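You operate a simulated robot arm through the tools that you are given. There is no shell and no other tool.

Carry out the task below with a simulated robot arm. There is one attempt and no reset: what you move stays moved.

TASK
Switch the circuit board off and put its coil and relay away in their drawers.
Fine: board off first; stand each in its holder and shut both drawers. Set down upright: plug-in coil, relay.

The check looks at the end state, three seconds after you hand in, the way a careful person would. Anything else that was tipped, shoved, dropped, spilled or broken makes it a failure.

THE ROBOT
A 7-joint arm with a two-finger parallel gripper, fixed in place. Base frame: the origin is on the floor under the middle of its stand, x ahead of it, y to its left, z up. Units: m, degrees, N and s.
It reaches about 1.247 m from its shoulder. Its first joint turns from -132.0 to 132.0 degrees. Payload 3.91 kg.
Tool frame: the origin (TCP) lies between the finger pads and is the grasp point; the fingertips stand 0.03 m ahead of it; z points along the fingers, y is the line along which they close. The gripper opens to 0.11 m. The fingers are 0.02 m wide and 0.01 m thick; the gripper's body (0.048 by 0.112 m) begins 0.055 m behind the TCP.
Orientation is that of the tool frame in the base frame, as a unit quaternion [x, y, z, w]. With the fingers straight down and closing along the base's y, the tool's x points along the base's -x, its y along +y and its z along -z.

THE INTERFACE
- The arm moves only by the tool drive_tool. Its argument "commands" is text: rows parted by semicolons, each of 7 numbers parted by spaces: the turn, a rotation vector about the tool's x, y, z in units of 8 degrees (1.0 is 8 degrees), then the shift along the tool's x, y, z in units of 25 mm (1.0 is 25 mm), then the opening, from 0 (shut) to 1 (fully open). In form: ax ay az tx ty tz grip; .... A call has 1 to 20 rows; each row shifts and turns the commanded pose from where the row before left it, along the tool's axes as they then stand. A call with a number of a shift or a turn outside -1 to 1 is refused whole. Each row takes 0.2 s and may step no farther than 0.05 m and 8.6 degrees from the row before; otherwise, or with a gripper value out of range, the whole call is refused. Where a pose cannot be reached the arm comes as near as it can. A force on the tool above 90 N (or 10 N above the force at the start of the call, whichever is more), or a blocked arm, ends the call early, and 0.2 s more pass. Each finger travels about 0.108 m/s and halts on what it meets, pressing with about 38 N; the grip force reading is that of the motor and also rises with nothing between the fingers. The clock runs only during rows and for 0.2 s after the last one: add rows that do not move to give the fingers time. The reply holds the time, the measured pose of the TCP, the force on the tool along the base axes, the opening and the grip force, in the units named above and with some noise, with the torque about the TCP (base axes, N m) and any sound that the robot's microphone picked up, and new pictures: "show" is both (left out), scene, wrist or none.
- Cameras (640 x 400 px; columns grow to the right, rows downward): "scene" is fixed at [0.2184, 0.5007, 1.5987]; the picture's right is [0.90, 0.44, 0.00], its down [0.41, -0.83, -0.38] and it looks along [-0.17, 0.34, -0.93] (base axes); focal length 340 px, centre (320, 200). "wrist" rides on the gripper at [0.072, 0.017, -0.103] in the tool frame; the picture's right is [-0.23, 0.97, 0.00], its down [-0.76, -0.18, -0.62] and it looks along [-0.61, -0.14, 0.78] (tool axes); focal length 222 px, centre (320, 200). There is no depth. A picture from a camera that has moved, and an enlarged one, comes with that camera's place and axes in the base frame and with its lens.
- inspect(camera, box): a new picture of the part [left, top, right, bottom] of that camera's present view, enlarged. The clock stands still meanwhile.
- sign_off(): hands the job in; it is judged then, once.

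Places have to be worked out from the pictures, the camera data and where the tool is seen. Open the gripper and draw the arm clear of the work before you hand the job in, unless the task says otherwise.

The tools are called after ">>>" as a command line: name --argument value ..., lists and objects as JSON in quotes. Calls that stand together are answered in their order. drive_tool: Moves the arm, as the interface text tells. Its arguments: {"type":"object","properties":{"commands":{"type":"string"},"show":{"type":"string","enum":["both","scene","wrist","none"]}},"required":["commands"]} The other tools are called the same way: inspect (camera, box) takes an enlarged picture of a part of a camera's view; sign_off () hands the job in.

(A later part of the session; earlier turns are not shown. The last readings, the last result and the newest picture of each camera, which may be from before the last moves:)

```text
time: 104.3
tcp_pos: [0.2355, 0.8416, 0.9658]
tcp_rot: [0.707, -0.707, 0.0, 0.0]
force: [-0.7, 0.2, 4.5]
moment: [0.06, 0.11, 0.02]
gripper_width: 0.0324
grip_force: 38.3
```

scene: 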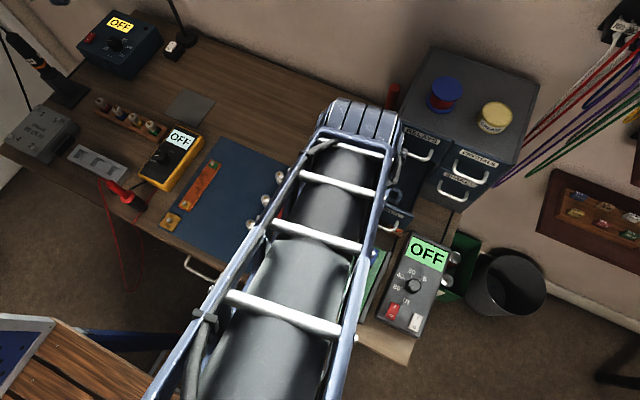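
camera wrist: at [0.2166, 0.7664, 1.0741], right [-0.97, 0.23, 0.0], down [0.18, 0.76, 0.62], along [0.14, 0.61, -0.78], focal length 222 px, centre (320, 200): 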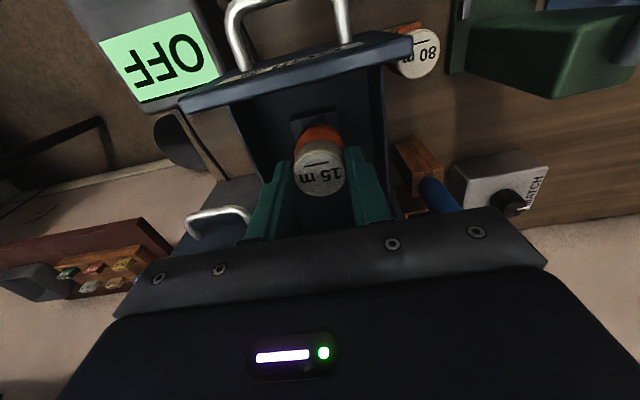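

Much less force at the same height, so the plug seems to be entering. I'll lower further.

>>> drive_tool --commands "0 0 0 0 0 0.04 0.15; 0 0 0 0 0 0.02 0.15; 0 0 0 0 0 0 0.15" --show "none"

```text
time: 105.2
tcp_pos: [0.2355, 0.8418, 0.9657]
tcp_rot: [-0.706, 0.708, 0.002, 0.001]
force: [0.7, 0.8, 24.2]
moment: [-0.02, 0.07, -0.02]
gripper_width: 0.0324
grip_force: 38.4
```

>>> inspect --camera "wrist" --box '[270, 90, 370, 170]'

>>> inspect --camera "wrist" --box '[270, 140, 370, 220]'

```text
5.00 times, centred on (320, 130) of wrist
camera zoom: at [0.2183, 0.768, 1.0681], right [-0.97, 0.23, 0.0], down [0.18, 0.76, 0.63], along [0.14, 0.61, -0.78], focal length 1111 px, centre (320, 550)
```

zoom: 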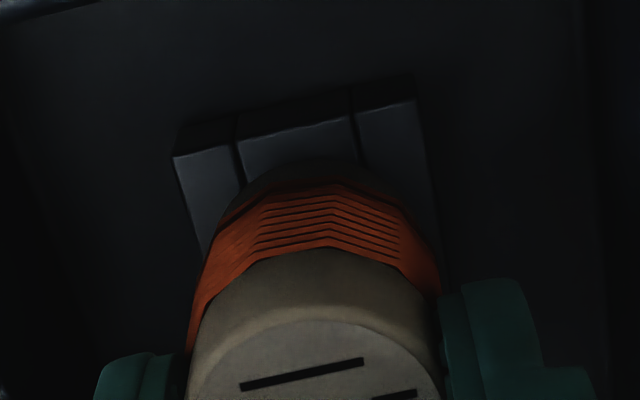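

```text
5.00 times, centred on (320, 180) of wrist
camera zoom: at [0.2183, 0.768, 1.0681], right [-0.97, 0.23, 0.0], down [0.18, 0.76, 0.63], along [0.14, 0.61, -0.78], focal length 1111 px, centre (320, 300)
```

zoom: 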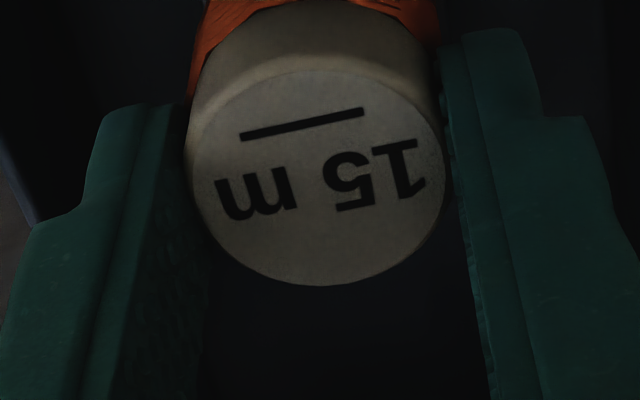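

The x alignment now looks right, but comparing the flange with the frame edge I have overshot in y by about 2–3 mm. I'll lift clear, move back 2.8 mm in −y at this x, and press again.

>>> drive_tool --commands "0 0 0 0 0 -0.12 0.15; 0 0 0 0 0 -0.1 0.15; 0 0 0 0.112 0 0 0.15; 0 0 0 0 0 0.1 0.15; 0 0 0 0 0 0.06 0.15; 0 0 0 0 0 0 0.15" --show "none"

```text
time: 106.5
tcp_pos: [0.2349, 0.8394, 0.9665]
tcp_rot: [-0.707, 0.707, 0.0, 0.0]
force: [1.2, 0.6, 8.9]
moment: [0.05, -0.12, -0.03]
gripper_width: 0.0325
grip_force: 37.9
```

>>> drive_tool --commands "0 0 0 0 0 0.04 0.15; 0 0 0 0 0 0.04 0.15; 0 0 0 0 0 0 0.15" --show "wrist"

>>> inspect --camera "wrist" --box '[270, 90, 370, 170]'

```text
time: 107.3
tcp_pos: [0.2362, 0.8378, 0.9649]
tcp_rot: [0.707, -0.707, -0.002, -0.001]
force: [-0.3, 0.7, 25.5]
moment: [0.02, 0.15, -0.01]
gripper_width: 0.0326
grip_force: 37.6
camera wrist: at [0.2182, 0.7651, 1.067], right [-0.97, 0.23, 0.0], down [0.18, 0.76, 0.63], along [0.14, 0.61, -0.78], focal length 222 px, centre (320, 200)
```

wrist: 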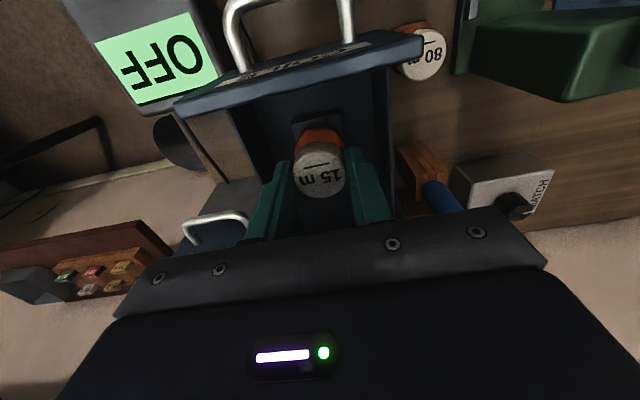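

```text
5.00 times, centred on (320, 130) of wrist
camera zoom: at [0.2182, 0.7651, 1.067], right [-0.97, 0.23, 0.0], down [0.18, 0.76, 0.63], along [0.14, 0.61, -0.78], focal length 1111 px, centre (320, 550)
```

zoom: 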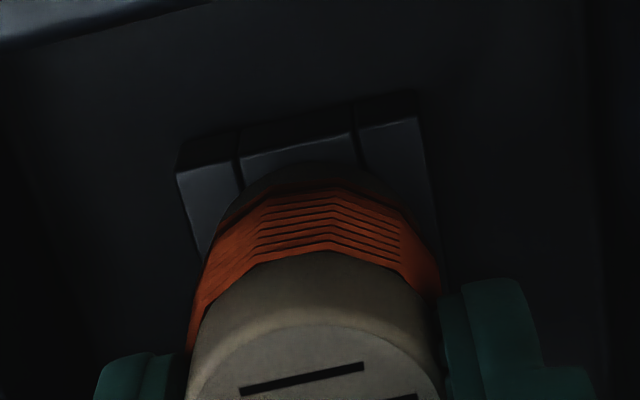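

Contact is centred now, but I can't tell whether the plug is in. I'll ease the press to a few newtons and nudge 1 mm sideways to feel whether the hole constrains it.

>>> drive_tool --commands "0 0 0 0 0 -0.07 0.15; 0 0 0 0 0 0 0.15; 0 0 0 0 0.04 0 0.15; 0 0 0 0 0 0 0.15" --show "none"

```text
time: 108.3
tcp_pos: [0.2345, 0.8383, 0.9636]
tcp_rot: [-0.706, 0.708, -0.001, -0.001]
force: [1.2, -0.3, 6.1]
moment: [0.04, -0.03, -0.05]
gripper_width: 0.0324
grip_force: 38.0
```

It slides freely, so the plug is still on the rim. I'll do a small preloaded scan across the likely area (steps under 0.5 mm) and watch for it dropping in.

>>> drive_tool --commands "0 0 0 0 0 0.03 0.15; 0 0 0 0 -0.015 0 0.15; 0 0 0 0 -0.015 0 0.15; 0 0 0 0 -0.015 0 0.15; 0 0 0 0 0 0 0.15" --show "none"

```text
time: 109.5
tcp_pos: [0.2361, 0.8395, 0.9646]
tcp_rot: [-0.707, 0.707, 0.001, 0.001]
force: [-1.7, 0.3, 3.2]
moment: [0.08, 0.06, 0.03]
gripper_width: 0.0325
grip_force: 38.3
```

At this height the force fell from about 15 N to 3 N, so it may have dropped in. I'll lower a little more.

>>> drive_tool --commands "0 0 0 0 0 0.04 0.15; 0 0 0 0 0 0 0.15" --show "none"

```text
time: 110.2
tcp_pos: [0.2361, 0.8396, 0.9646]
tcp_rot: [-0.707, 0.707, 0.001, 0.0]
force: [0.0, 0.7, 11.3]
moment: [-0.05, -0.03, -0.01]
gripper_width: 0.0322
grip_force: 38.1
```

>>> drive_tool --commands "0 0 0 0.015 0 0 0.15; 0 0 0 0.015 0 0 0.15; 0 0 0 0 0 0 0.15" --show "none"

```text
time: 111.0
tcp_pos: [0.2367, 0.8387, 0.9653]
tcp_rot: [-0.707, 0.708, 0.0, 0.001]
force: [3.6, 0.7, 17.3]
moment: [0.01, -0.21, -0.04]
gripper_width: 0.0326
grip_force: 37.4
```

>>> drive_tool --commands "0 0 0 -0.015 0 0 0.15; 0 0 0 -0.015 0 0 0.15; 0 0 0 -0.015 0 0 0.15; 0 0 0 -0.015 0 0 0.15; 0 0 0 0 0 0 0.15" --show "none"

```text
time: 112.2
tcp_pos: [0.2361, 0.8397, 0.9649]
tcp_rot: [0.707, -0.707, -0.001, -0.001]
force: [2.5, 0.0, 10.8]
moment: [0.01, -0.17, -0.01]
gripper_width: 0.0322
grip_force: 37.6
```

>>> drive_tool --commands "0 0 0 -0.015 0 0 0.15; 0 0 0 -0.015 0 0 0.15; 0 0 0 -0.015 0 0 0.15; 0 0 0 0 0 0 0.15" --show "wrist"

>>> inspect --camera "wrist" --box '[270, 90, 370, 170]'

>>> inspect --camera "wrist" --box '[270, 140, 370, 220]'

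```text
time: 113.2
tcp_pos: [0.2357, 0.8413, 0.9626]
tcp_rot: [0.707, -0.707, -0.001, -0.001]
force: [0.7, -0.4, 3.5]
moment: [0.03, -0.15, -0.02]
gripper_width: 0.0323
grip_force: 38.2
camera wrist: at [0.2185, 0.7676, 1.0661], right [-0.97, 0.23, 0.0], down [0.18, 0.76, 0.62], along [0.14, 0.61, -0.78], focal length 222 px, centre (320, 200)
```

wrist: 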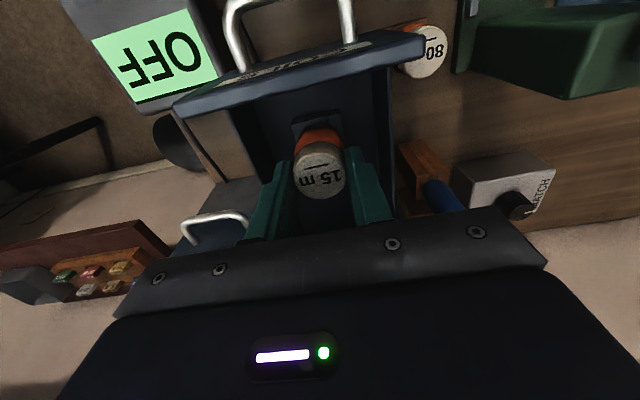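

```text
5.00 times, centred on (320, 130) of wrist
camera zoom: at [0.2185, 0.7676, 1.0661], right [-0.97, 0.23, 0.0], down [0.18, 0.76, 0.62], along [0.14, 0.61, -0.78], focal length 1111 px, centre (320, 550)
```

zoom: 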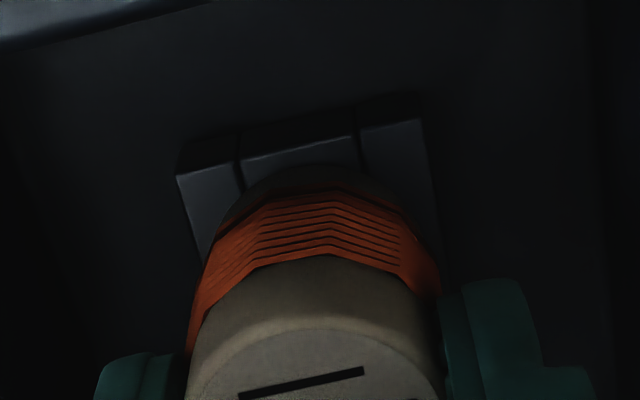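

```text
5.00 times, centred on (320, 180) of wrist
camera zoom: at [0.2185, 0.7676, 1.0661], right [-0.97, 0.23, 0.0], down [0.18, 0.76, 0.62], along [0.14, 0.61, -0.78], focal length 1111 px, centre (320, 300)
```

zoom: 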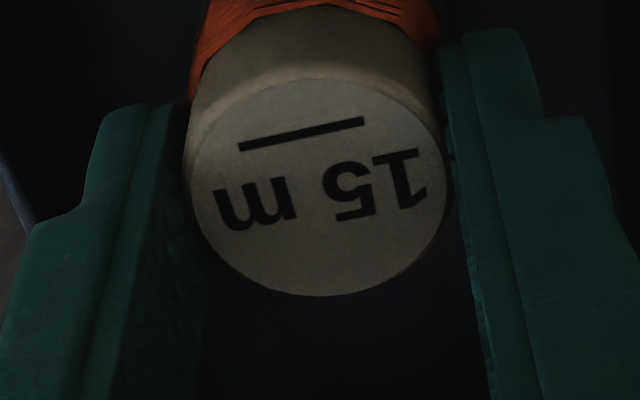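

The coil has slid about 2.5 mm up in the fingers rather than dropping in, so pressing isn't the answer. I'll lift clear and study the holder's hole closely from above.

>>> drive_tool --commands "0 0 0 0 0 -0.4 0.15; 0 0 0 0 0 -1 0.15; 0 0 0 0 0 -1 0.15; 0 0 0 0 0 -1 0.15; 0 0 0 0 0 -0.6 0.15; 0 0 0 0 0 0 0.15" --show "wrist"

>>> inspect --camera "wrist" --box '[290, 70, 350, 118]'

>>> inspect --camera "wrist" --box '[270, 110, 370, 210]'

```text
time: 114.5
tcp_pos: [0.2361, 0.8403, 1.0634]
tcp_rot: [0.707, -0.707, 0.0, -0.001]
force: [-0.4, -1.2, -1.1]
moment: [-0.01, 0.01, -0.01]
gripper_width: 0.0323
grip_force: 38.2
camera wrist: at [0.2192, 0.7675, 1.1656], right [-0.97, 0.23, 0.0], down [0.18, 0.76, 0.62], along [0.14, 0.61, -0.78], focal length 222 px, centre (320, 200)
```

wrist: 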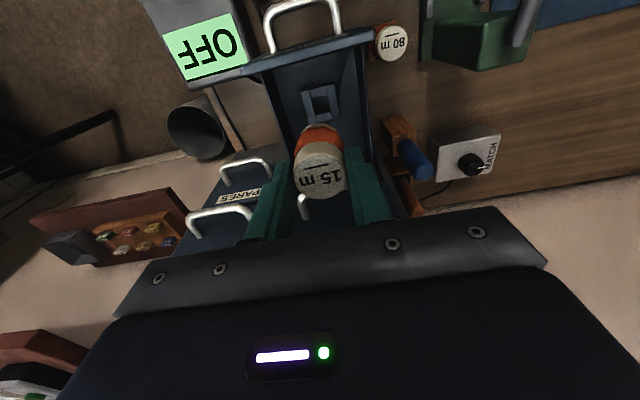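

```text
8.33 times, centred on (320, 94) of wrist
camera zoom: at [0.2192, 0.7675, 1.1656], right [-0.97, 0.23, 0.0], down [0.18, 0.76, 0.62], along [0.14, 0.61, -0.78], focal length 1851 px, centre (320, 1083)
```

zoom: 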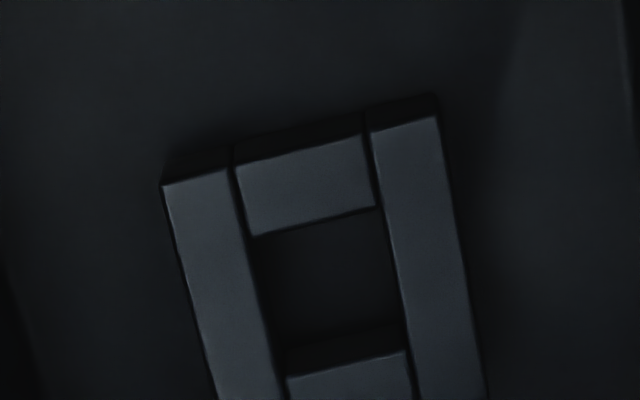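

```text
4.00 times, centred on (320, 160) of wrist
camera zoom: at [0.2192, 0.7675, 1.1656], right [-0.97, 0.23, 0.0], down [0.18, 0.76, 0.62], along [0.14, 0.61, -0.78], focal length 888 px, centre (320, 360)
```

zoom: 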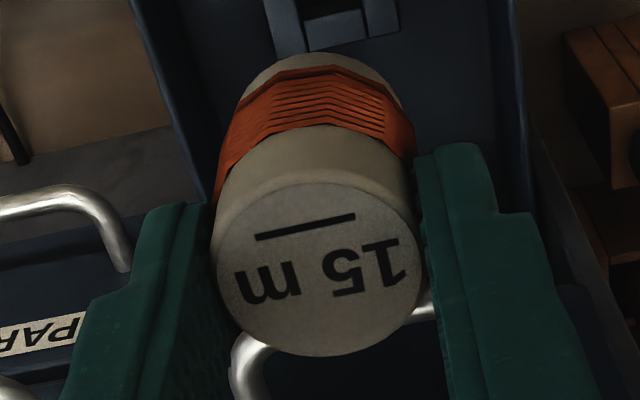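

This close-up gives the hole clearly: about 17 × 19 mm, centred about 1.5–2 mm toward −x of the coil and right in y. I'll shift −x 1.5 mm and come down again, pressing only lightly.

>>> drive_tool --commands "0 0 0 0 0.06 0 0.15; 0 0 0 0 0 1 0.15; 0 0 0 0 0 1 0.15; 0 0 0 0 0 1 0.15; 0 0 0 0 0 0.6 0.15; 0 0 0 0 0 0.15 0.15; 0 0 0 0 0 0 0.15" --show "wrist"

>>> inspect --camera "wrist" --box '[270, 80, 370, 160]'

```text
time: 116.2
tcp_pos: [0.2344, 0.8397, 0.969]
tcp_rot: [0.707, -0.707, 0.0, -0.001]
force: [1.0, 0.2, -1.0]
moment: [0.04, -0.02, 0.06]
gripper_width: 0.0324
grip_force: 38.3
camera wrist: at [0.2167, 0.7675, 1.0714], right [-0.97, 0.23, 0.0], down [0.18, 0.76, 0.62], along [0.14, 0.61, -0.78], focal length 222 px, centre (320, 200)
```

wrist: 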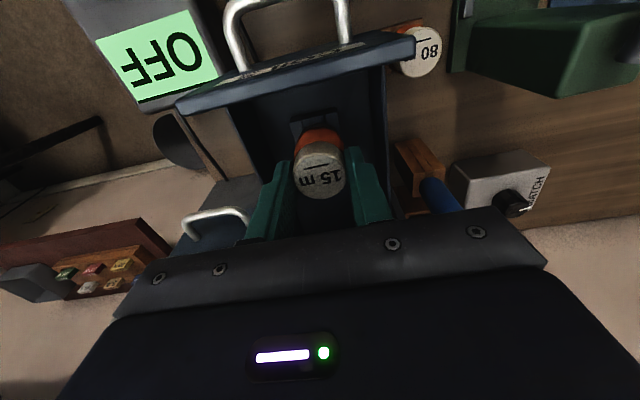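

```text
5.00 times, centred on (320, 120) of wrist
camera zoom: at [0.2167, 0.7675, 1.0714], right [-0.97, 0.23, 0.0], down [0.18, 0.76, 0.62], along [0.14, 0.61, -0.78], focal length 1111 px, centre (320, 600)
```

zoom: 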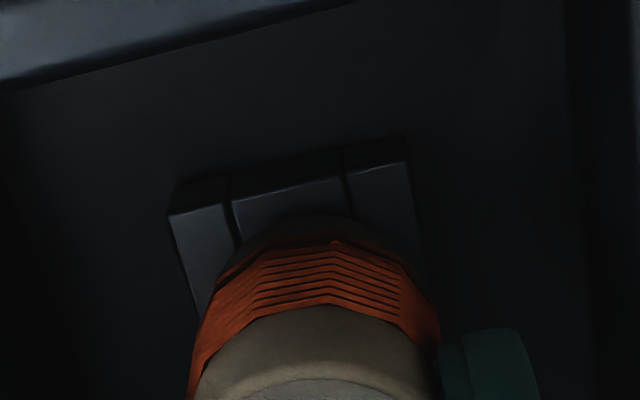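

I see the mistake: the drawer slides freely in y, so my shifts while in contact dragged it along. My height offset was also off, which biased y. Recomputing against the empty-socket reference view, the hole is about 2.6 mm toward +y and 0.3 mm toward −x of the coil. I'll apply that in free air and try again lightly.

>>> drive_tool --commands "0 0 0 -0.104 0.012 0 0.15; 0 0 0 0 0 0.1 0.15; 0 0 0 0 0 0.08 0.15; 0 0 0 0 0 0 0.15" --show "none"

```text
time: 117.2
tcp_pos: [0.2338, 0.8435, 0.9643]
tcp_rot: [0.707, -0.707, -0.001, 0.0]
force: [-0.5, -0.5, -0.9]
moment: [0.02, -0.03, 0.0]
gripper_width: 0.0324
grip_force: 37.8
```

>>> drive_tool --commands "0 0 0 0 0 0.04 0.15; 0 0 0 0 0 0.04 0.15; 0 0 0 0 0 0 0.15" --show "none"

```text
time: 118.0
tcp_pos: [0.2339, 0.8442, 0.9638]
tcp_rot: [0.707, -0.707, -0.001, -0.002]
force: [-1.1, -0.2, 8.7]
moment: [-0.04, 0.06, 0.0]
gripper_width: 0.0326
grip_force: 38.1
```

Still on the rim but with a centred load, so it may be a question of the plug's shape or orientation. I'll lift and go look closely at the empty board socket for comparison.

>>> drive_tool --commands "0 0 0 0 0 -0.4 0.15; 0 0 0 0 0 -1 0.15; 0 0 0 0 0 -1 0.15; 0 0 0 0 0 -1 0.15; 0 0 0 0 0 -0.6 0.15; 0 0 0 0.98 0.42 0 0.15; 0 0 0 0.98 0.42 0 0.15; 0 0 0 0.98 0.42 0 0.15; 0 0 0 0.98 0.42 0 0.15; 0 0 0 0.98 0.42 0 0.15; 0 0 0 0.98 0.42 0 0.15; 0 0 0 0 0 0 0.15" --show "wrist"

>>> inspect --camera "wrist" --box '[290, 65, 350, 113]'

>>> inspect --camera "wrist" --box '[220, 40, 420, 220]'

```text
time: 120.5
tcp_pos: [0.1704, 0.6942, 1.0631]
tcp_rot: [0.707, -0.707, -0.001, -0.002]
force: [-0.9, 0.3, -0.5]
moment: [0.01, 0.02, -0.01]
gripper_width: 0.0324
grip_force: 38.3
camera wrist: at [0.1531, 0.6205, 1.1648], right [-0.97, 0.23, 0.0], down [0.18, 0.76, 0.62], along [0.14, 0.61, -0.78], focal length 222 px, centre (320, 200)
```

wrist: 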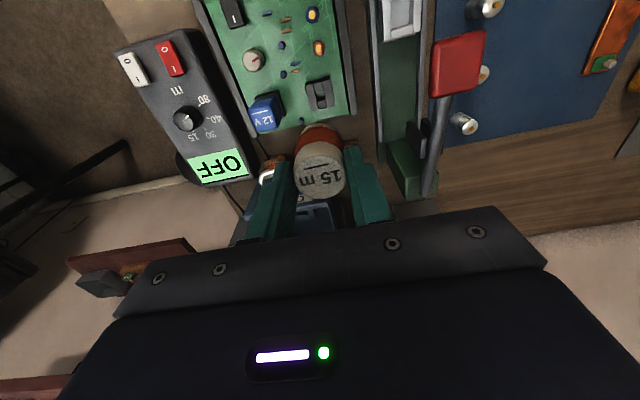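

```text
8.33 times, centred on (320, 89) of wrist
camera zoom: at [0.1531, 0.6205, 1.1648], right [-0.97, 0.23, 0.0], down [0.18, 0.76, 0.62], along [0.14, 0.61, -0.78], focal length 1851 px, centre (320, 1125)
```

zoom: 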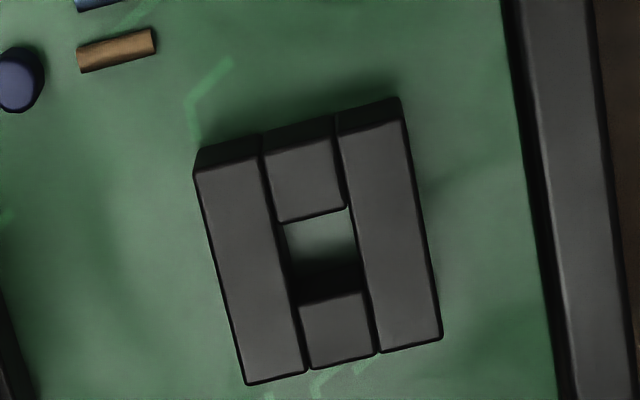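

```text
2.22 times, centred on (320, 130) of wrist
camera zoom: at [0.1531, 0.6205, 1.1648], right [-0.97, 0.23, 0.0], down [0.18, 0.76, 0.62], along [0.14, 0.61, -0.78], focal length 494 px, centre (320, 356)
```

zoom: 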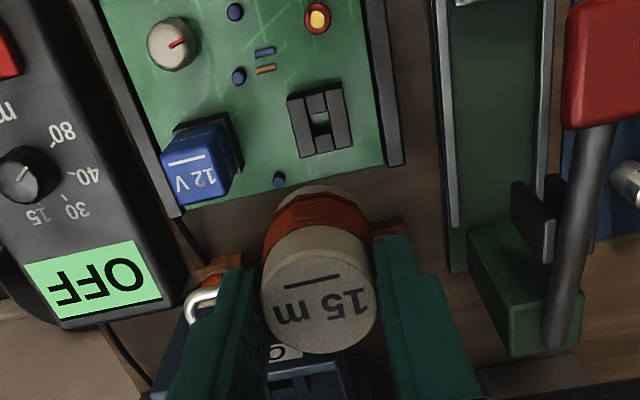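

That explains it: the board socket's hole is much smaller (about 11 × 14 mm) than the drawer holder's (about 17 × 19 mm). So the plug was already inside the holder with room to spare, and the contact I felt was the coil standing on its seat. I'll return to that last centred position and set it down.

>>> drive_tool --commands "0 0 0 -0.98 -0.42 0 0.15; 0 0 0 -0.98 -0.42 0 0.15; 0 0 0 -0.98 -0.42 0 0.15; 0 0 0 -0.98 -0.42 0 0.15; 0 0 0 -0.98 -0.42 0 0.15; 0 0 0 -0.98 -0.42 0 0.15; 0 0 0 0 0 0 0.15" --show "wrist"

>>> inspect --camera "wrist" --box '[290, 70, 350, 118]'

```text
time: 122.2
tcp_pos: [0.2322, 0.8414, 1.0622]
tcp_rot: [0.707, -0.707, -0.001, 0.0]
force: [-0.1, -0.8, -0.8]
moment: [0.03, 0.03, 0.01]
gripper_width: 0.032
grip_force: 37.7
camera wrist: at [0.2164, 0.7679, 1.1647], right [-0.97, 0.23, 0.0], down [0.18, 0.76, 0.62], along [0.14, 0.61, -0.78], focal length 222 px, centre (320, 200)
```

wrist: 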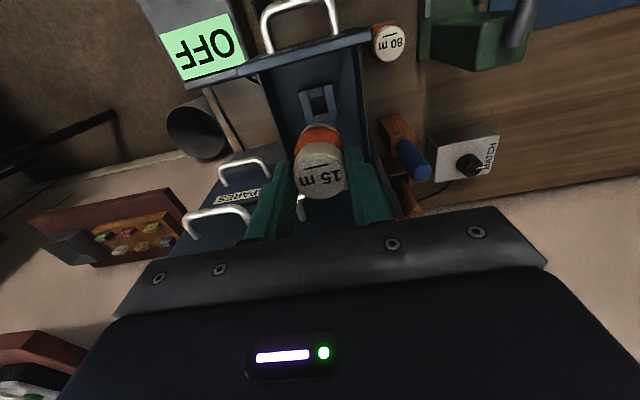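

```text
8.33 times, centred on (320, 94) of wrist
camera zoom: at [0.2164, 0.7679, 1.1647], right [-0.97, 0.23, 0.0], down [0.18, 0.76, 0.62], along [0.14, 0.61, -0.78], focal length 1851 px, centre (320, 1083)
```

zoom: 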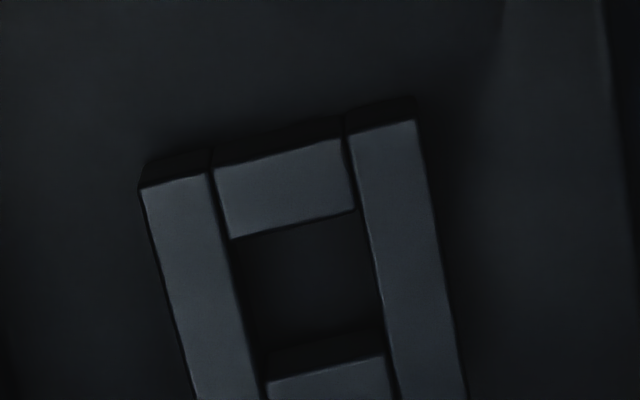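

The hole is visible and I'm within 1.5 mm of its centre. I'll correct by +1.5 mm x and +1 mm y, then lower to just above the seat.

>>> drive_tool --commands "0 0 0 -0.04 -0.06 0 0.15; 0 0 0 0 0 1 0.15; 0 0 0 0 0 1 0.15; 0 0 0 0 0 1 0.15; 0 0 0 0 0 0.7 0.15; 0 0 0 0 0 0.15 0.15; 0 0 0 0 0 0 0.15" --show "none"

```text
time: 123.8
tcp_pos: [0.2349, 0.8461, 0.9649]
tcp_rot: [-0.707, 0.707, 0.001, 0.0]
force: [-0.6, 0.0, -0.7]
moment: [0.02, 0.02, 0.01]
gripper_width: 0.032
grip_force: 38.3
```

>>> drive_tool --commands "0 0 0 0 0 0.04 0.15; 0 0 0 0 0 0.04 0.15; 0 0 0 0 0 0 0.15" --show "wrist"

>>> inspect --camera "wrist" --box '[270, 90, 370, 170]'

```text
time: 124.5
tcp_pos: [0.2348, 0.8447, 0.9648]
tcp_rot: [0.707, -0.707, -0.001, -0.001]
force: [0.0, 0.2, 0.5]
moment: [0.06, -0.06, -0.04]
gripper_width: 0.0324
grip_force: 38.1
camera wrist: at [0.2181, 0.771, 1.0666], right [-0.97, 0.23, 0.0], down [0.18, 0.76, 0.62], along [0.14, 0.61, -0.78], focal length 222 px, centre (320, 200)
```

wrist: 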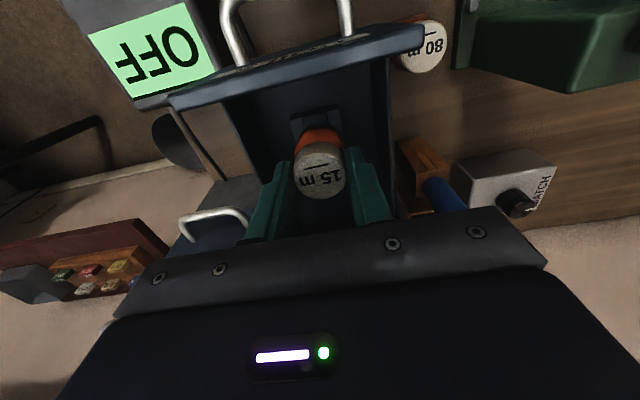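

```text
5.00 times, centred on (320, 130) of wrist
camera zoom: at [0.2181, 0.771, 1.0666], right [-0.97, 0.23, 0.0], down [0.18, 0.76, 0.62], along [0.14, 0.61, -0.78], focal length 1111 px, centre (320, 550)
```

zoom: 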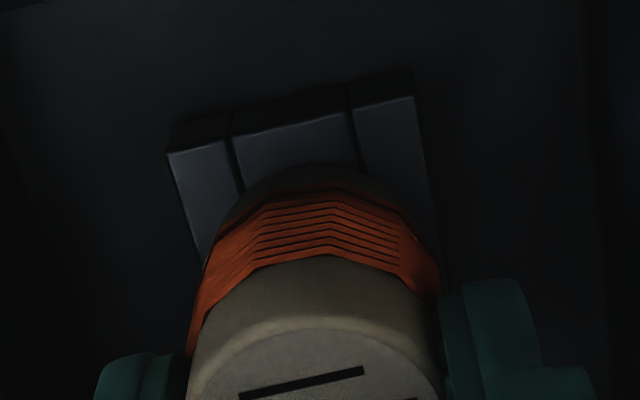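

The flange still reads well above or behind the frame, which would fit a longer plug sitting on the rim, so my geometry is still ambiguous. I'll lift, move over the board, and tilt the coil so the scene camera can see its underside before trying again.

>>> drive_tool --commands "0 0 0 0 0 -1 0.15; 0 0 0 0 0 -1 0.15; 0 0 0 0 0 -1 0.15; 0 0 0 0 0 -1 0.15; 0 0 0 0 0 -1 0.15; 0 0 0 0 0 -1 0.15; 0 0 0 0.9 0.3 -0.5 0.15; 0 0 0 0.9 0.3 -0.5 0.15; 0 0 0 0.9 0.3 0 0.15; 0 0 0 0.9 0.3 0 0.15; 0 0 0 0.9 0.3 0 0.15; 0 0 0 0.9 0.3 0 0.15; 0 0 0 0.9 0.3 0 0.15; 0 -1 0 0 0 0 0.15; 0 -1 0 0 0 0 0.15; 0 -1 0 0 0 0 0.15; 0 -1 0 0 0 0 0.15; 0 -1 0 0 0 0 0.15; 0 -1 0 0 0 0 0.15; 0 0 0 0 0 0 0.15"

```text
time: 128.8
tcp_pos: [0.1818, 0.6876, 1.1392]
tcp_rot: [-0.645, 0.646, 0.288, 0.288]
force: [0.8, -0.5, -1.0]
moment: [0.02, -0.03, 0.03]
gripper_width: 0.0322
grip_force: 38.1
camera wrist: at [0.1654, 0.5611, 1.1535], right [-0.97, 0.15, 0.17], down [0.18, 0.04, 0.98], along [0.14, 0.99, -0.07], focal length 222 px, centre (320, 200)
```

scene: 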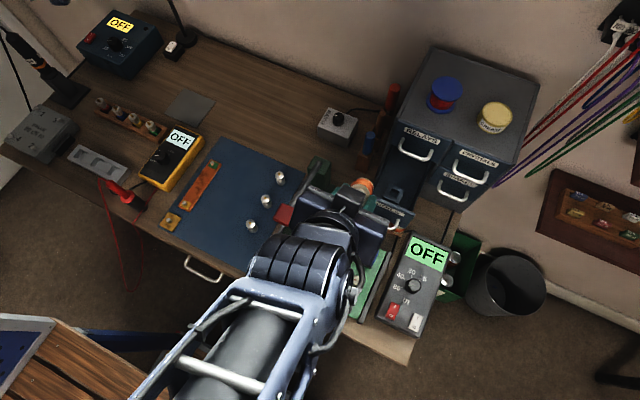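
wrist: 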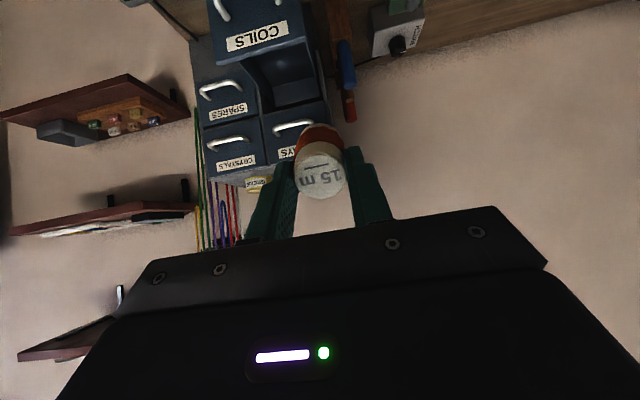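

The scene camera can see the coil's lower end now. I'll enlarge it and the open drawer.

>>> inspect --camera "scene" --box '[330, 160, 410, 220]'

>>> inspect --camera "scene" --box '[360, 120, 460, 240]'

>>> inspect --camera "wrist" --box '[180, 0, 400, 200]'

```text
6.67 times, centred on (370, 190) of scene
camera zoom: at [0.2184, 0.5007, 1.5987], right [0.9, 0.44, 0.0], down [0.41, -0.83, -0.38], along [-0.17, 0.34, -0.93], focal length 2264 px, centre (-13, 267)
```

zoom: 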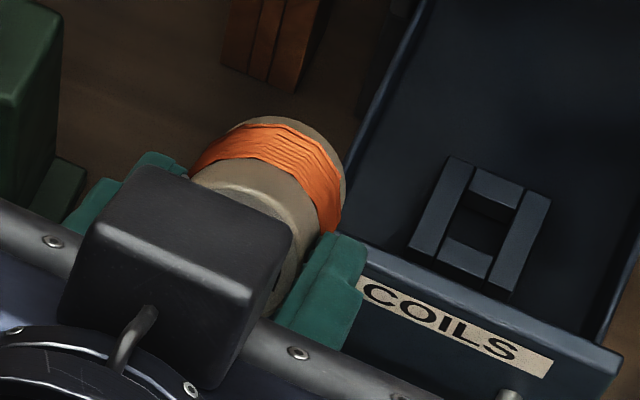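

```text
3.33 times, centred on (410, 180) of scene
camera zoom: at [0.2184, 0.5007, 1.5987], right [0.9, 0.44, 0.0], down [0.41, -0.83, -0.38], along [-0.17, 0.34, -0.93], focal length 1132 px, centre (20, 267)
```

zoom: 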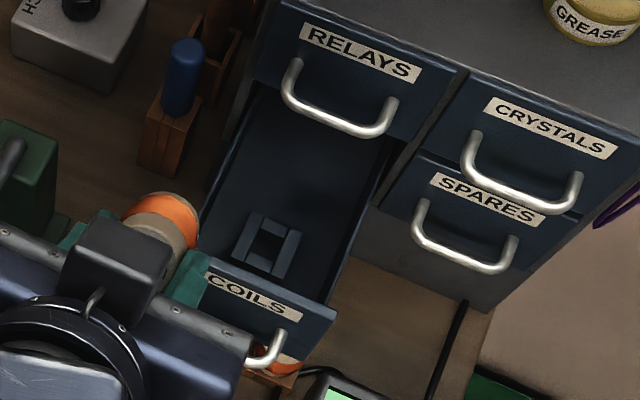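

```text
2.00 times, centred on (290, 100) of wrist
camera zoom: at [0.1654, 0.5611, 1.1535], right [-0.97, 0.15, 0.17], down [0.18, 0.04, 0.98], along [0.14, 0.99, -0.07], focal length 444 px, centre (380, 400)
```

zoom: 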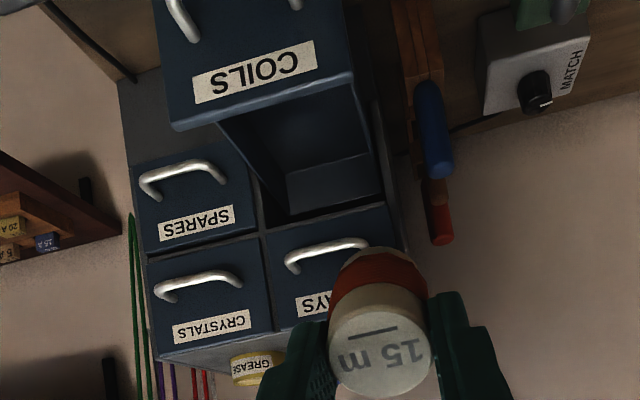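

I need more tilt to see the plug in profile. I'll rotate until the fingers are about level.

>>> drive_tool --commands "0 -1 0 0 0 0 0.15; 0 -1 0 0 0 0 0.15; 0 -1 0 0 0 0 0.15; 0 -1 0 0 0 0 0.15; 0 -1 0 0 0 0 0.15; 0 -0.5 0 0 0 0 0.15; 0 0 0 0 0 0 0.15" --show "scene"

>>> inspect --camera "scene" --box '[330, 160, 410, 220]'

```text
time: 130.3
tcp_pos: [0.1831, 0.6867, 1.1396]
tcp_rot: [-0.49, 0.491, 0.509, 0.509]
force: [1.0, 0.0, -0.7]
moment: [0.0, 0.01, 0.02]
gripper_width: 0.0325
grip_force: 38.0
```

scene: 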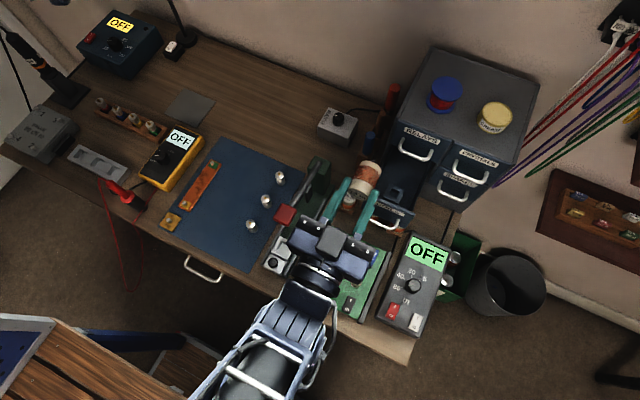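

```text
6.67 times, centred on (370, 190) of scene
camera zoom: at [0.2184, 0.5007, 1.5987], right [0.9, 0.44, 0.0], down [0.41, -0.83, -0.38], along [-0.17, 0.34, -0.93], focal length 2264 px, centre (-13, 267)
```

zoom: 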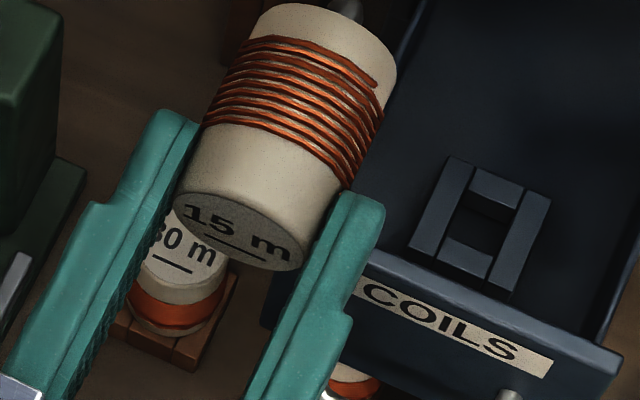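

Now the coil is in clear profile, and something metallic shows beyond its base. I'll enlarge that end.

>>> inspect --camera "scene" --box '[350, 140, 400, 180]'

>>> inspect --camera "scene" --box '[376, 170, 416, 202]'

```text
10.00 times, centred on (375, 160) of scene
camera zoom: at [0.2184, 0.5007, 1.5987], right [0.9, 0.44, 0.0], down [0.41, -0.83, -0.38], along [-0.17, 0.34, -0.93], focal length 3397 px, centre (-230, 600)
```

zoom: 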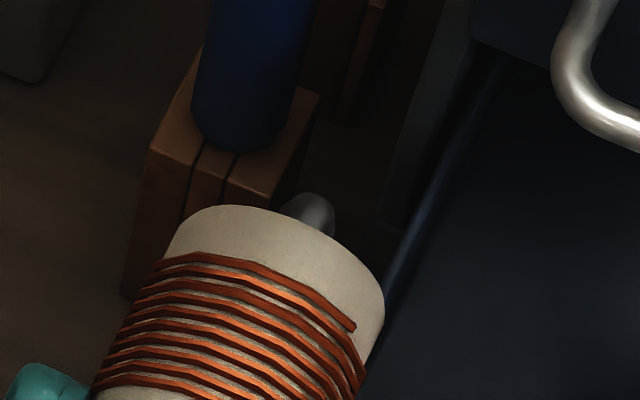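

```text
12.50 times, centred on (396, 186) of scene
camera zoom: at [0.2184, 0.5007, 1.5987], right [0.9, 0.44, 0.0], down [0.41, -0.83, -0.38], along [-0.17, 0.34, -0.93], focal length 4246 px, centre (-630, 375)
```

zoom: 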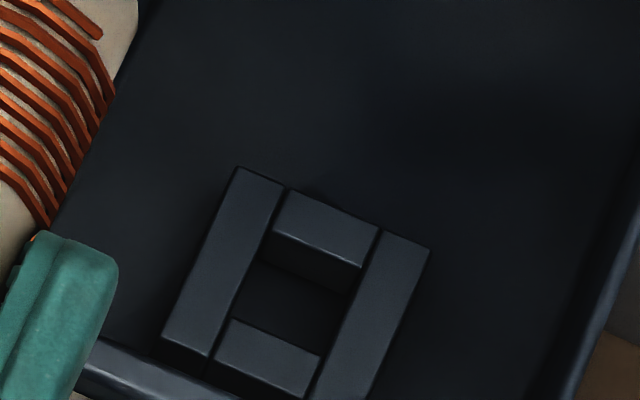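

Now it's clear: the coil has a slim centre pin (about 8 mm across, 10 mm long) and the holder's hole is 17 × 19 mm. So the pin was in the hole all along, the coil was seated, and my +y shifts were just pressing its pin on the rear wall and dragging the drawer. I'll straighten the tool and return, aiming 4.5 mm further −y to centre it.

>>> drive_tool --commands "0 1 0 0 0 0 0.15; 0 1 0 0 0 0 0.15; 0 1 0 0 0 0 0.15; 0 1 0 0 0 0 0.15; 0 1 0 0 0 0 0.15; 0 1 0 0 0 0 0.15; 0 1 0 0 0 0 0.15; 0 1 0 0 0 0 0.15; 0 1 0 0 0 0 0.15; 0 1 0 0 0 0 0.15; 0 1 0 0 0 0 0.15; 0 0.5 0 0 0 0 0.15; 0 0 0 0 0 0 0.15" --show "wrist"

```text
time: 133.2
tcp_pos: [0.1832, 0.6868, 1.1374]
tcp_rot: [-0.707, 0.708, 0.0, 0.0]
force: [-0.1, -0.1, -1.1]
moment: [0.0, 0.0, 0.0]
gripper_width: 0.0325
grip_force: 37.9
camera wrist: at [0.1652, 0.6138, 1.2413], right [-0.97, 0.23, 0.0], down [0.18, 0.76, 0.62], along [0.14, 0.61, -0.78], focal length 222 px, centre (320, 200)
```

wrist: 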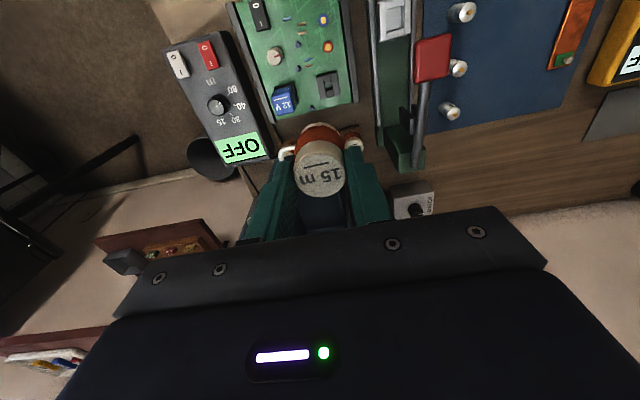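

The tool is straight again. I'll move over the drawer at height and check the hole from above.

>>> drive_tool --commands "0 0 0 -0.874 -0.3 0 0.15; 0 0 0 -0.874 -0.3 0 0.15; 0 0 0 -0.874 -0.3 0 0.15; 0 0 0 -0.874 -0.3 0 0.15; 0 0 0 -0.874 -0.3 0 0.15; 0 0 0 -0.874 -0.3 0 0.15; 0 0 0 -0.874 -0.3 0 0.15; 0 0 0 0 0 1 0.15; 0 0 0 0 0 1 0.15; 0 0 0 0 0 1 0.15; 0 0 0 0 0 0 0.15" --show "wrist"

>>> inspect --camera "wrist" --box '[290, 70, 350, 118]'

```text
time: 135.6
tcp_pos: [0.2348, 0.8401, 1.0663]
tcp_rot: [-0.707, 0.707, 0.001, 0.001]
force: [0.4, 0.8, 0.0]
moment: [0.0, -0.03, -0.03]
gripper_width: 0.032
grip_force: 37.8
camera wrist: at [0.2189, 0.7671, 1.1677], right [-0.97, 0.23, 0.0], down [0.18, 0.76, 0.62], along [0.14, 0.61, -0.78], focal length 222 px, centre (320, 200)
```

wrist: 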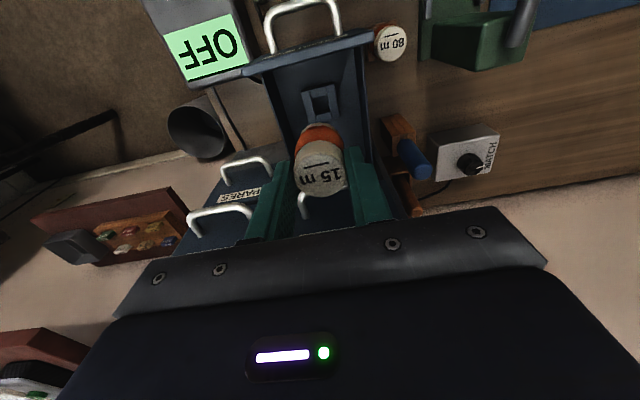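

```text
8.33 times, centred on (320, 94) of wrist
camera zoom: at [0.2189, 0.7671, 1.1677], right [-0.97, 0.23, 0.0], down [0.18, 0.76, 0.62], along [0.14, 0.61, -0.78], focal length 1851 px, centre (320, 1083)
```

zoom: 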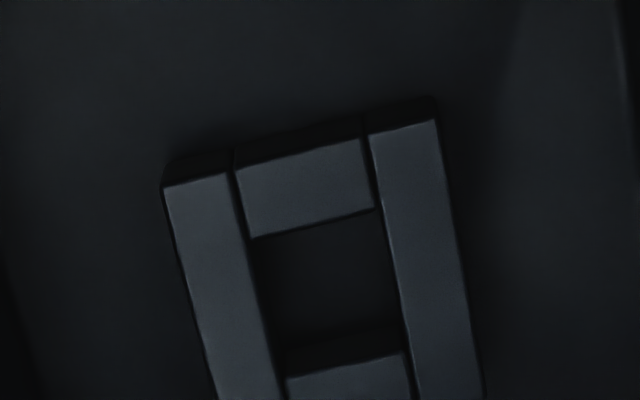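

The hole centre works out at about (0.2337, 0.8417), consistent between the views once arm settling is counted. I'll shift −1.25 mm x and +1 mm y and lower to just above the seat.

>>> drive_tool --commands "0 0 0 -0.04 0.05 0 0.15; 0 0 0 0 0 1 0.15; 0 0 0 0 0 1 0.15; 0 0 0 0 0 1 0.15; 0 0 0 0 0 0.7 0.15; 0 0 0 0 0 0.2 0.15; 0 0 0 0 0 0 0.15; 0 0 0 0 0 0 0.15" --show "wrist"

>>> inspect --camera "wrist" --box '[270, 90, 370, 170]'

```text
time: 137.3
tcp_pos: [0.2341, 0.8407, 0.9692]
tcp_rot: [0.707, -0.707, -0.001, -0.001]
force: [0.4, -0.5, -0.2]
moment: [0.0, -0.01, 0.02]
gripper_width: 0.0325
grip_force: 37.8
camera wrist: at [0.2171, 0.768, 1.0706], right [-0.97, 0.23, 0.0], down [0.18, 0.76, 0.62], along [0.14, 0.61, -0.78], focal length 222 px, centre (320, 200)
```

wrist: 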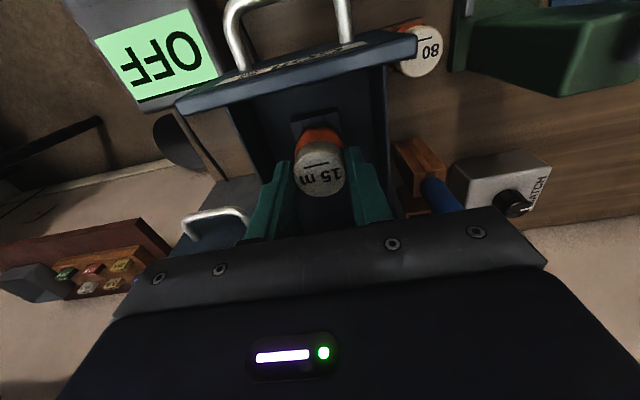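

```text
5.00 times, centred on (320, 130) of wrist
camera zoom: at [0.2171, 0.768, 1.0706], right [-0.97, 0.23, 0.0], down [0.18, 0.76, 0.62], along [0.14, 0.61, -0.78], focal length 1111 px, centre (320, 550)
```

zoom: 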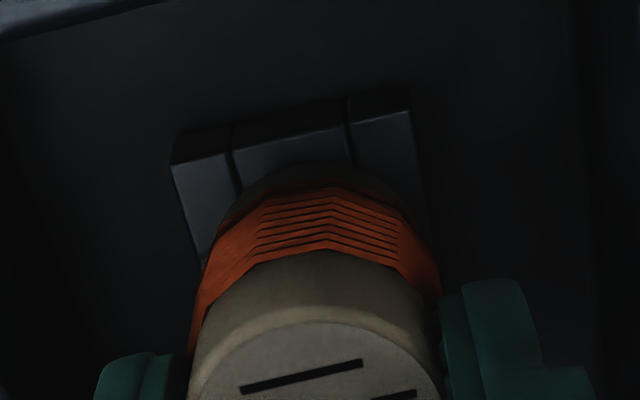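

The flange is now centred over the frame within about 1 mm. I'll lower the last millimetres.

>>> drive_tool --commands "0 0 0 0 0 0.08 0.15; 0 0 0 0 0 0.06 0.15; 0 0 0 0 0 0 0.15" --show "none"

```text
time: 138.2
tcp_pos: [0.2337, 0.8427, 0.9658]
tcp_rot: [-0.706, 0.708, 0.001, 0.001]
force: [0.6, 0.6, 14.5]
moment: [-0.07, -0.04, 0.0]
gripper_width: 0.0323
grip_force: 38.0
```

Seated with 14 N on it. I'll ease the load to near zero, then open the fingers a hair and check that it stays put.

>>> drive_tool --commands "0 0 0 0 0 -0.03 0.15; 0 0 0 0 0 0 0.15; 0 0 0 0 0 0 0.3; 0 0 0 0 0 0 0.31; 0 0 0 0 0 0 0.31" --show "wrist"

>>> inspect --camera "wrist" --box '[260, 90, 380, 210]'

```text
time: 139.3
tcp_pos: [0.2334, 0.8416, 0.9655]
tcp_rot: [-0.707, 0.707, 0.001, 0.001]
force: [-1.2, 0.2, 0.0]
moment: [-0.02, -0.01, 0.01]
gripper_width: 0.0342
grip_force: 0.1
camera wrist: at [0.2166, 0.768, 1.0678], right [-0.97, 0.23, 0.0], down [0.18, 0.76, 0.62], along [0.14, 0.61, -0.78], focal length 222 px, centre (320, 200)
```

wrist: 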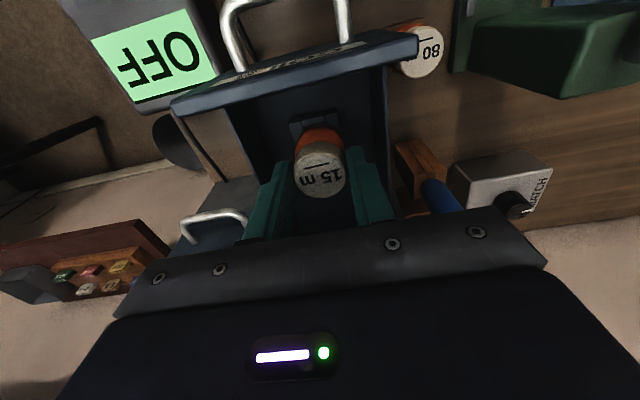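

```text
3.33 times, centred on (320, 150) of wrist
camera zoom: at [0.2166, 0.768, 1.0678], right [-0.97, 0.23, 0.0], down [0.18, 0.76, 0.62], along [0.14, 0.61, -0.78], focal length 740 px, centre (320, 367)
```

zoom: 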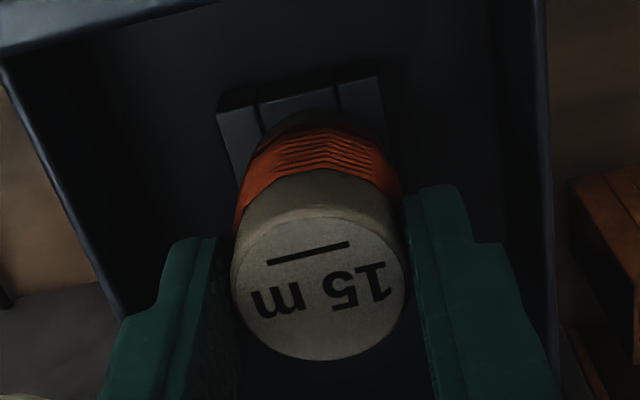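

The coil is free and stays upright in place. I'll open further and rise straight up.

>>> drive_tool --commands "0 0 0 0 0 0 0.36; 0 0 0 0 0 0 0.42; 0 0 0 0 0 -0.4 0.42; 0 0 0 0 0 -0.8 0.42; 0 0 0 0 0 -1 0.42; 0 0 0 0 0 -1 0.42; 0 0 0 0 0 0 0.42" --show "wrist"

>>> inspect --camera "wrist" --box '[270, 60, 370, 150]'

```text
time: 140.9
tcp_pos: [0.2332, 0.8428, 1.0444]
tcp_rot: [-0.707, 0.707, 0.001, 0.0]
force: [-0.7, -1.1, -0.1]
moment: [0.0, 0.01, -0.01]
gripper_width: 0.0462
grip_force: 0.1
camera wrist: at [0.2164, 0.7695, 1.1474], right [-0.97, 0.23, 0.0], down [0.18, 0.76, 0.62], along [0.14, 0.61, -0.78], focal length 222 px, centre (320, 200)
```

wrist: 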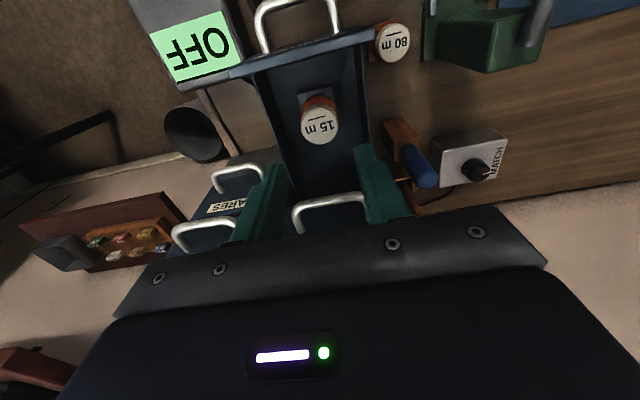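

```text
4.44 times, centred on (320, 105) of wrist
camera zoom: at [0.2164, 0.7695, 1.1474], right [-0.97, 0.23, 0.0], down [0.18, 0.76, 0.62], along [0.14, 0.61, -0.78], focal length 987 px, centre (320, 622)
```

zoom: 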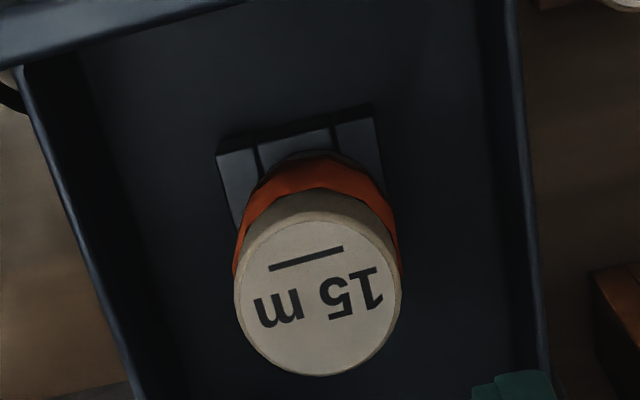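

The coil stands upright on its holder. I'll draw the arm back toward the board so the scene camera can confirm it.

>>> drive_tool --commands "0 0 0 0 0 -1 0.3; 0 0 0 0 0 -1 0.2; 0 0 0 1 0 -0.3 0; 0 0 0 1 0 0 0; 0 0 0 1 0 0 0; 0 0 0 1 0 0 0; 0 0 0 1 0 0 0; 0 0 0 1 0 0 0; 0 0 1 0 0 0 0; 0 0 1 0 0 0 0; 0 0 1 0 0 0 0; 0 0 1 0 0 0 0; 0 0 1 0 0 0 0; 0 0 1 0 0 0 0; 0 0 1 0 0 0 0; 0 0 1 0 0 0 0; 0 0 1 0 0 0 0; 0 0 1 0 0 0 0; 0 0 1 0 0 0 0; 0 0 0.25 0 0 0 0"

```text
time: 145.2
tcp_pos: [0.234, 0.692, 1.1016]
tcp_rot: [0.001, 1.0, 0.001, 0.0]
force: [0.4, 0.6, 0.0]
moment: [0.01, 0.01, 0.01]
gripper_width: 0.0001
grip_force: 37.5
camera wrist: at [0.1614, 0.707, 1.2042], right [0.23, 0.97, 0.0], down [0.76, -0.18, 0.62], along [0.61, -0.14, -0.78], focal length 222 px, centre (320, 200)
```

scene: 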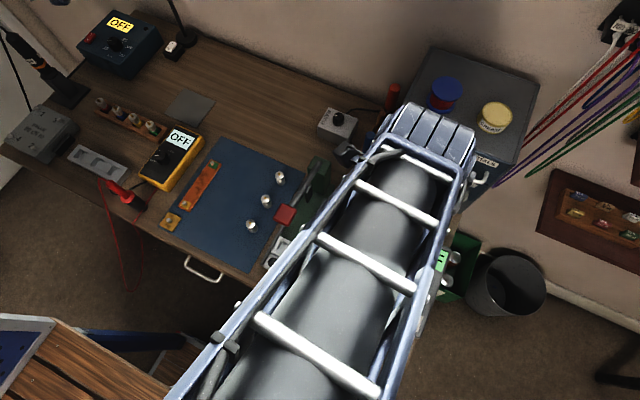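
wrist: 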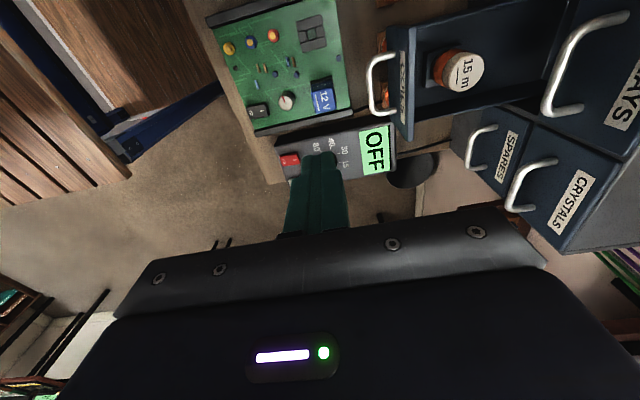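

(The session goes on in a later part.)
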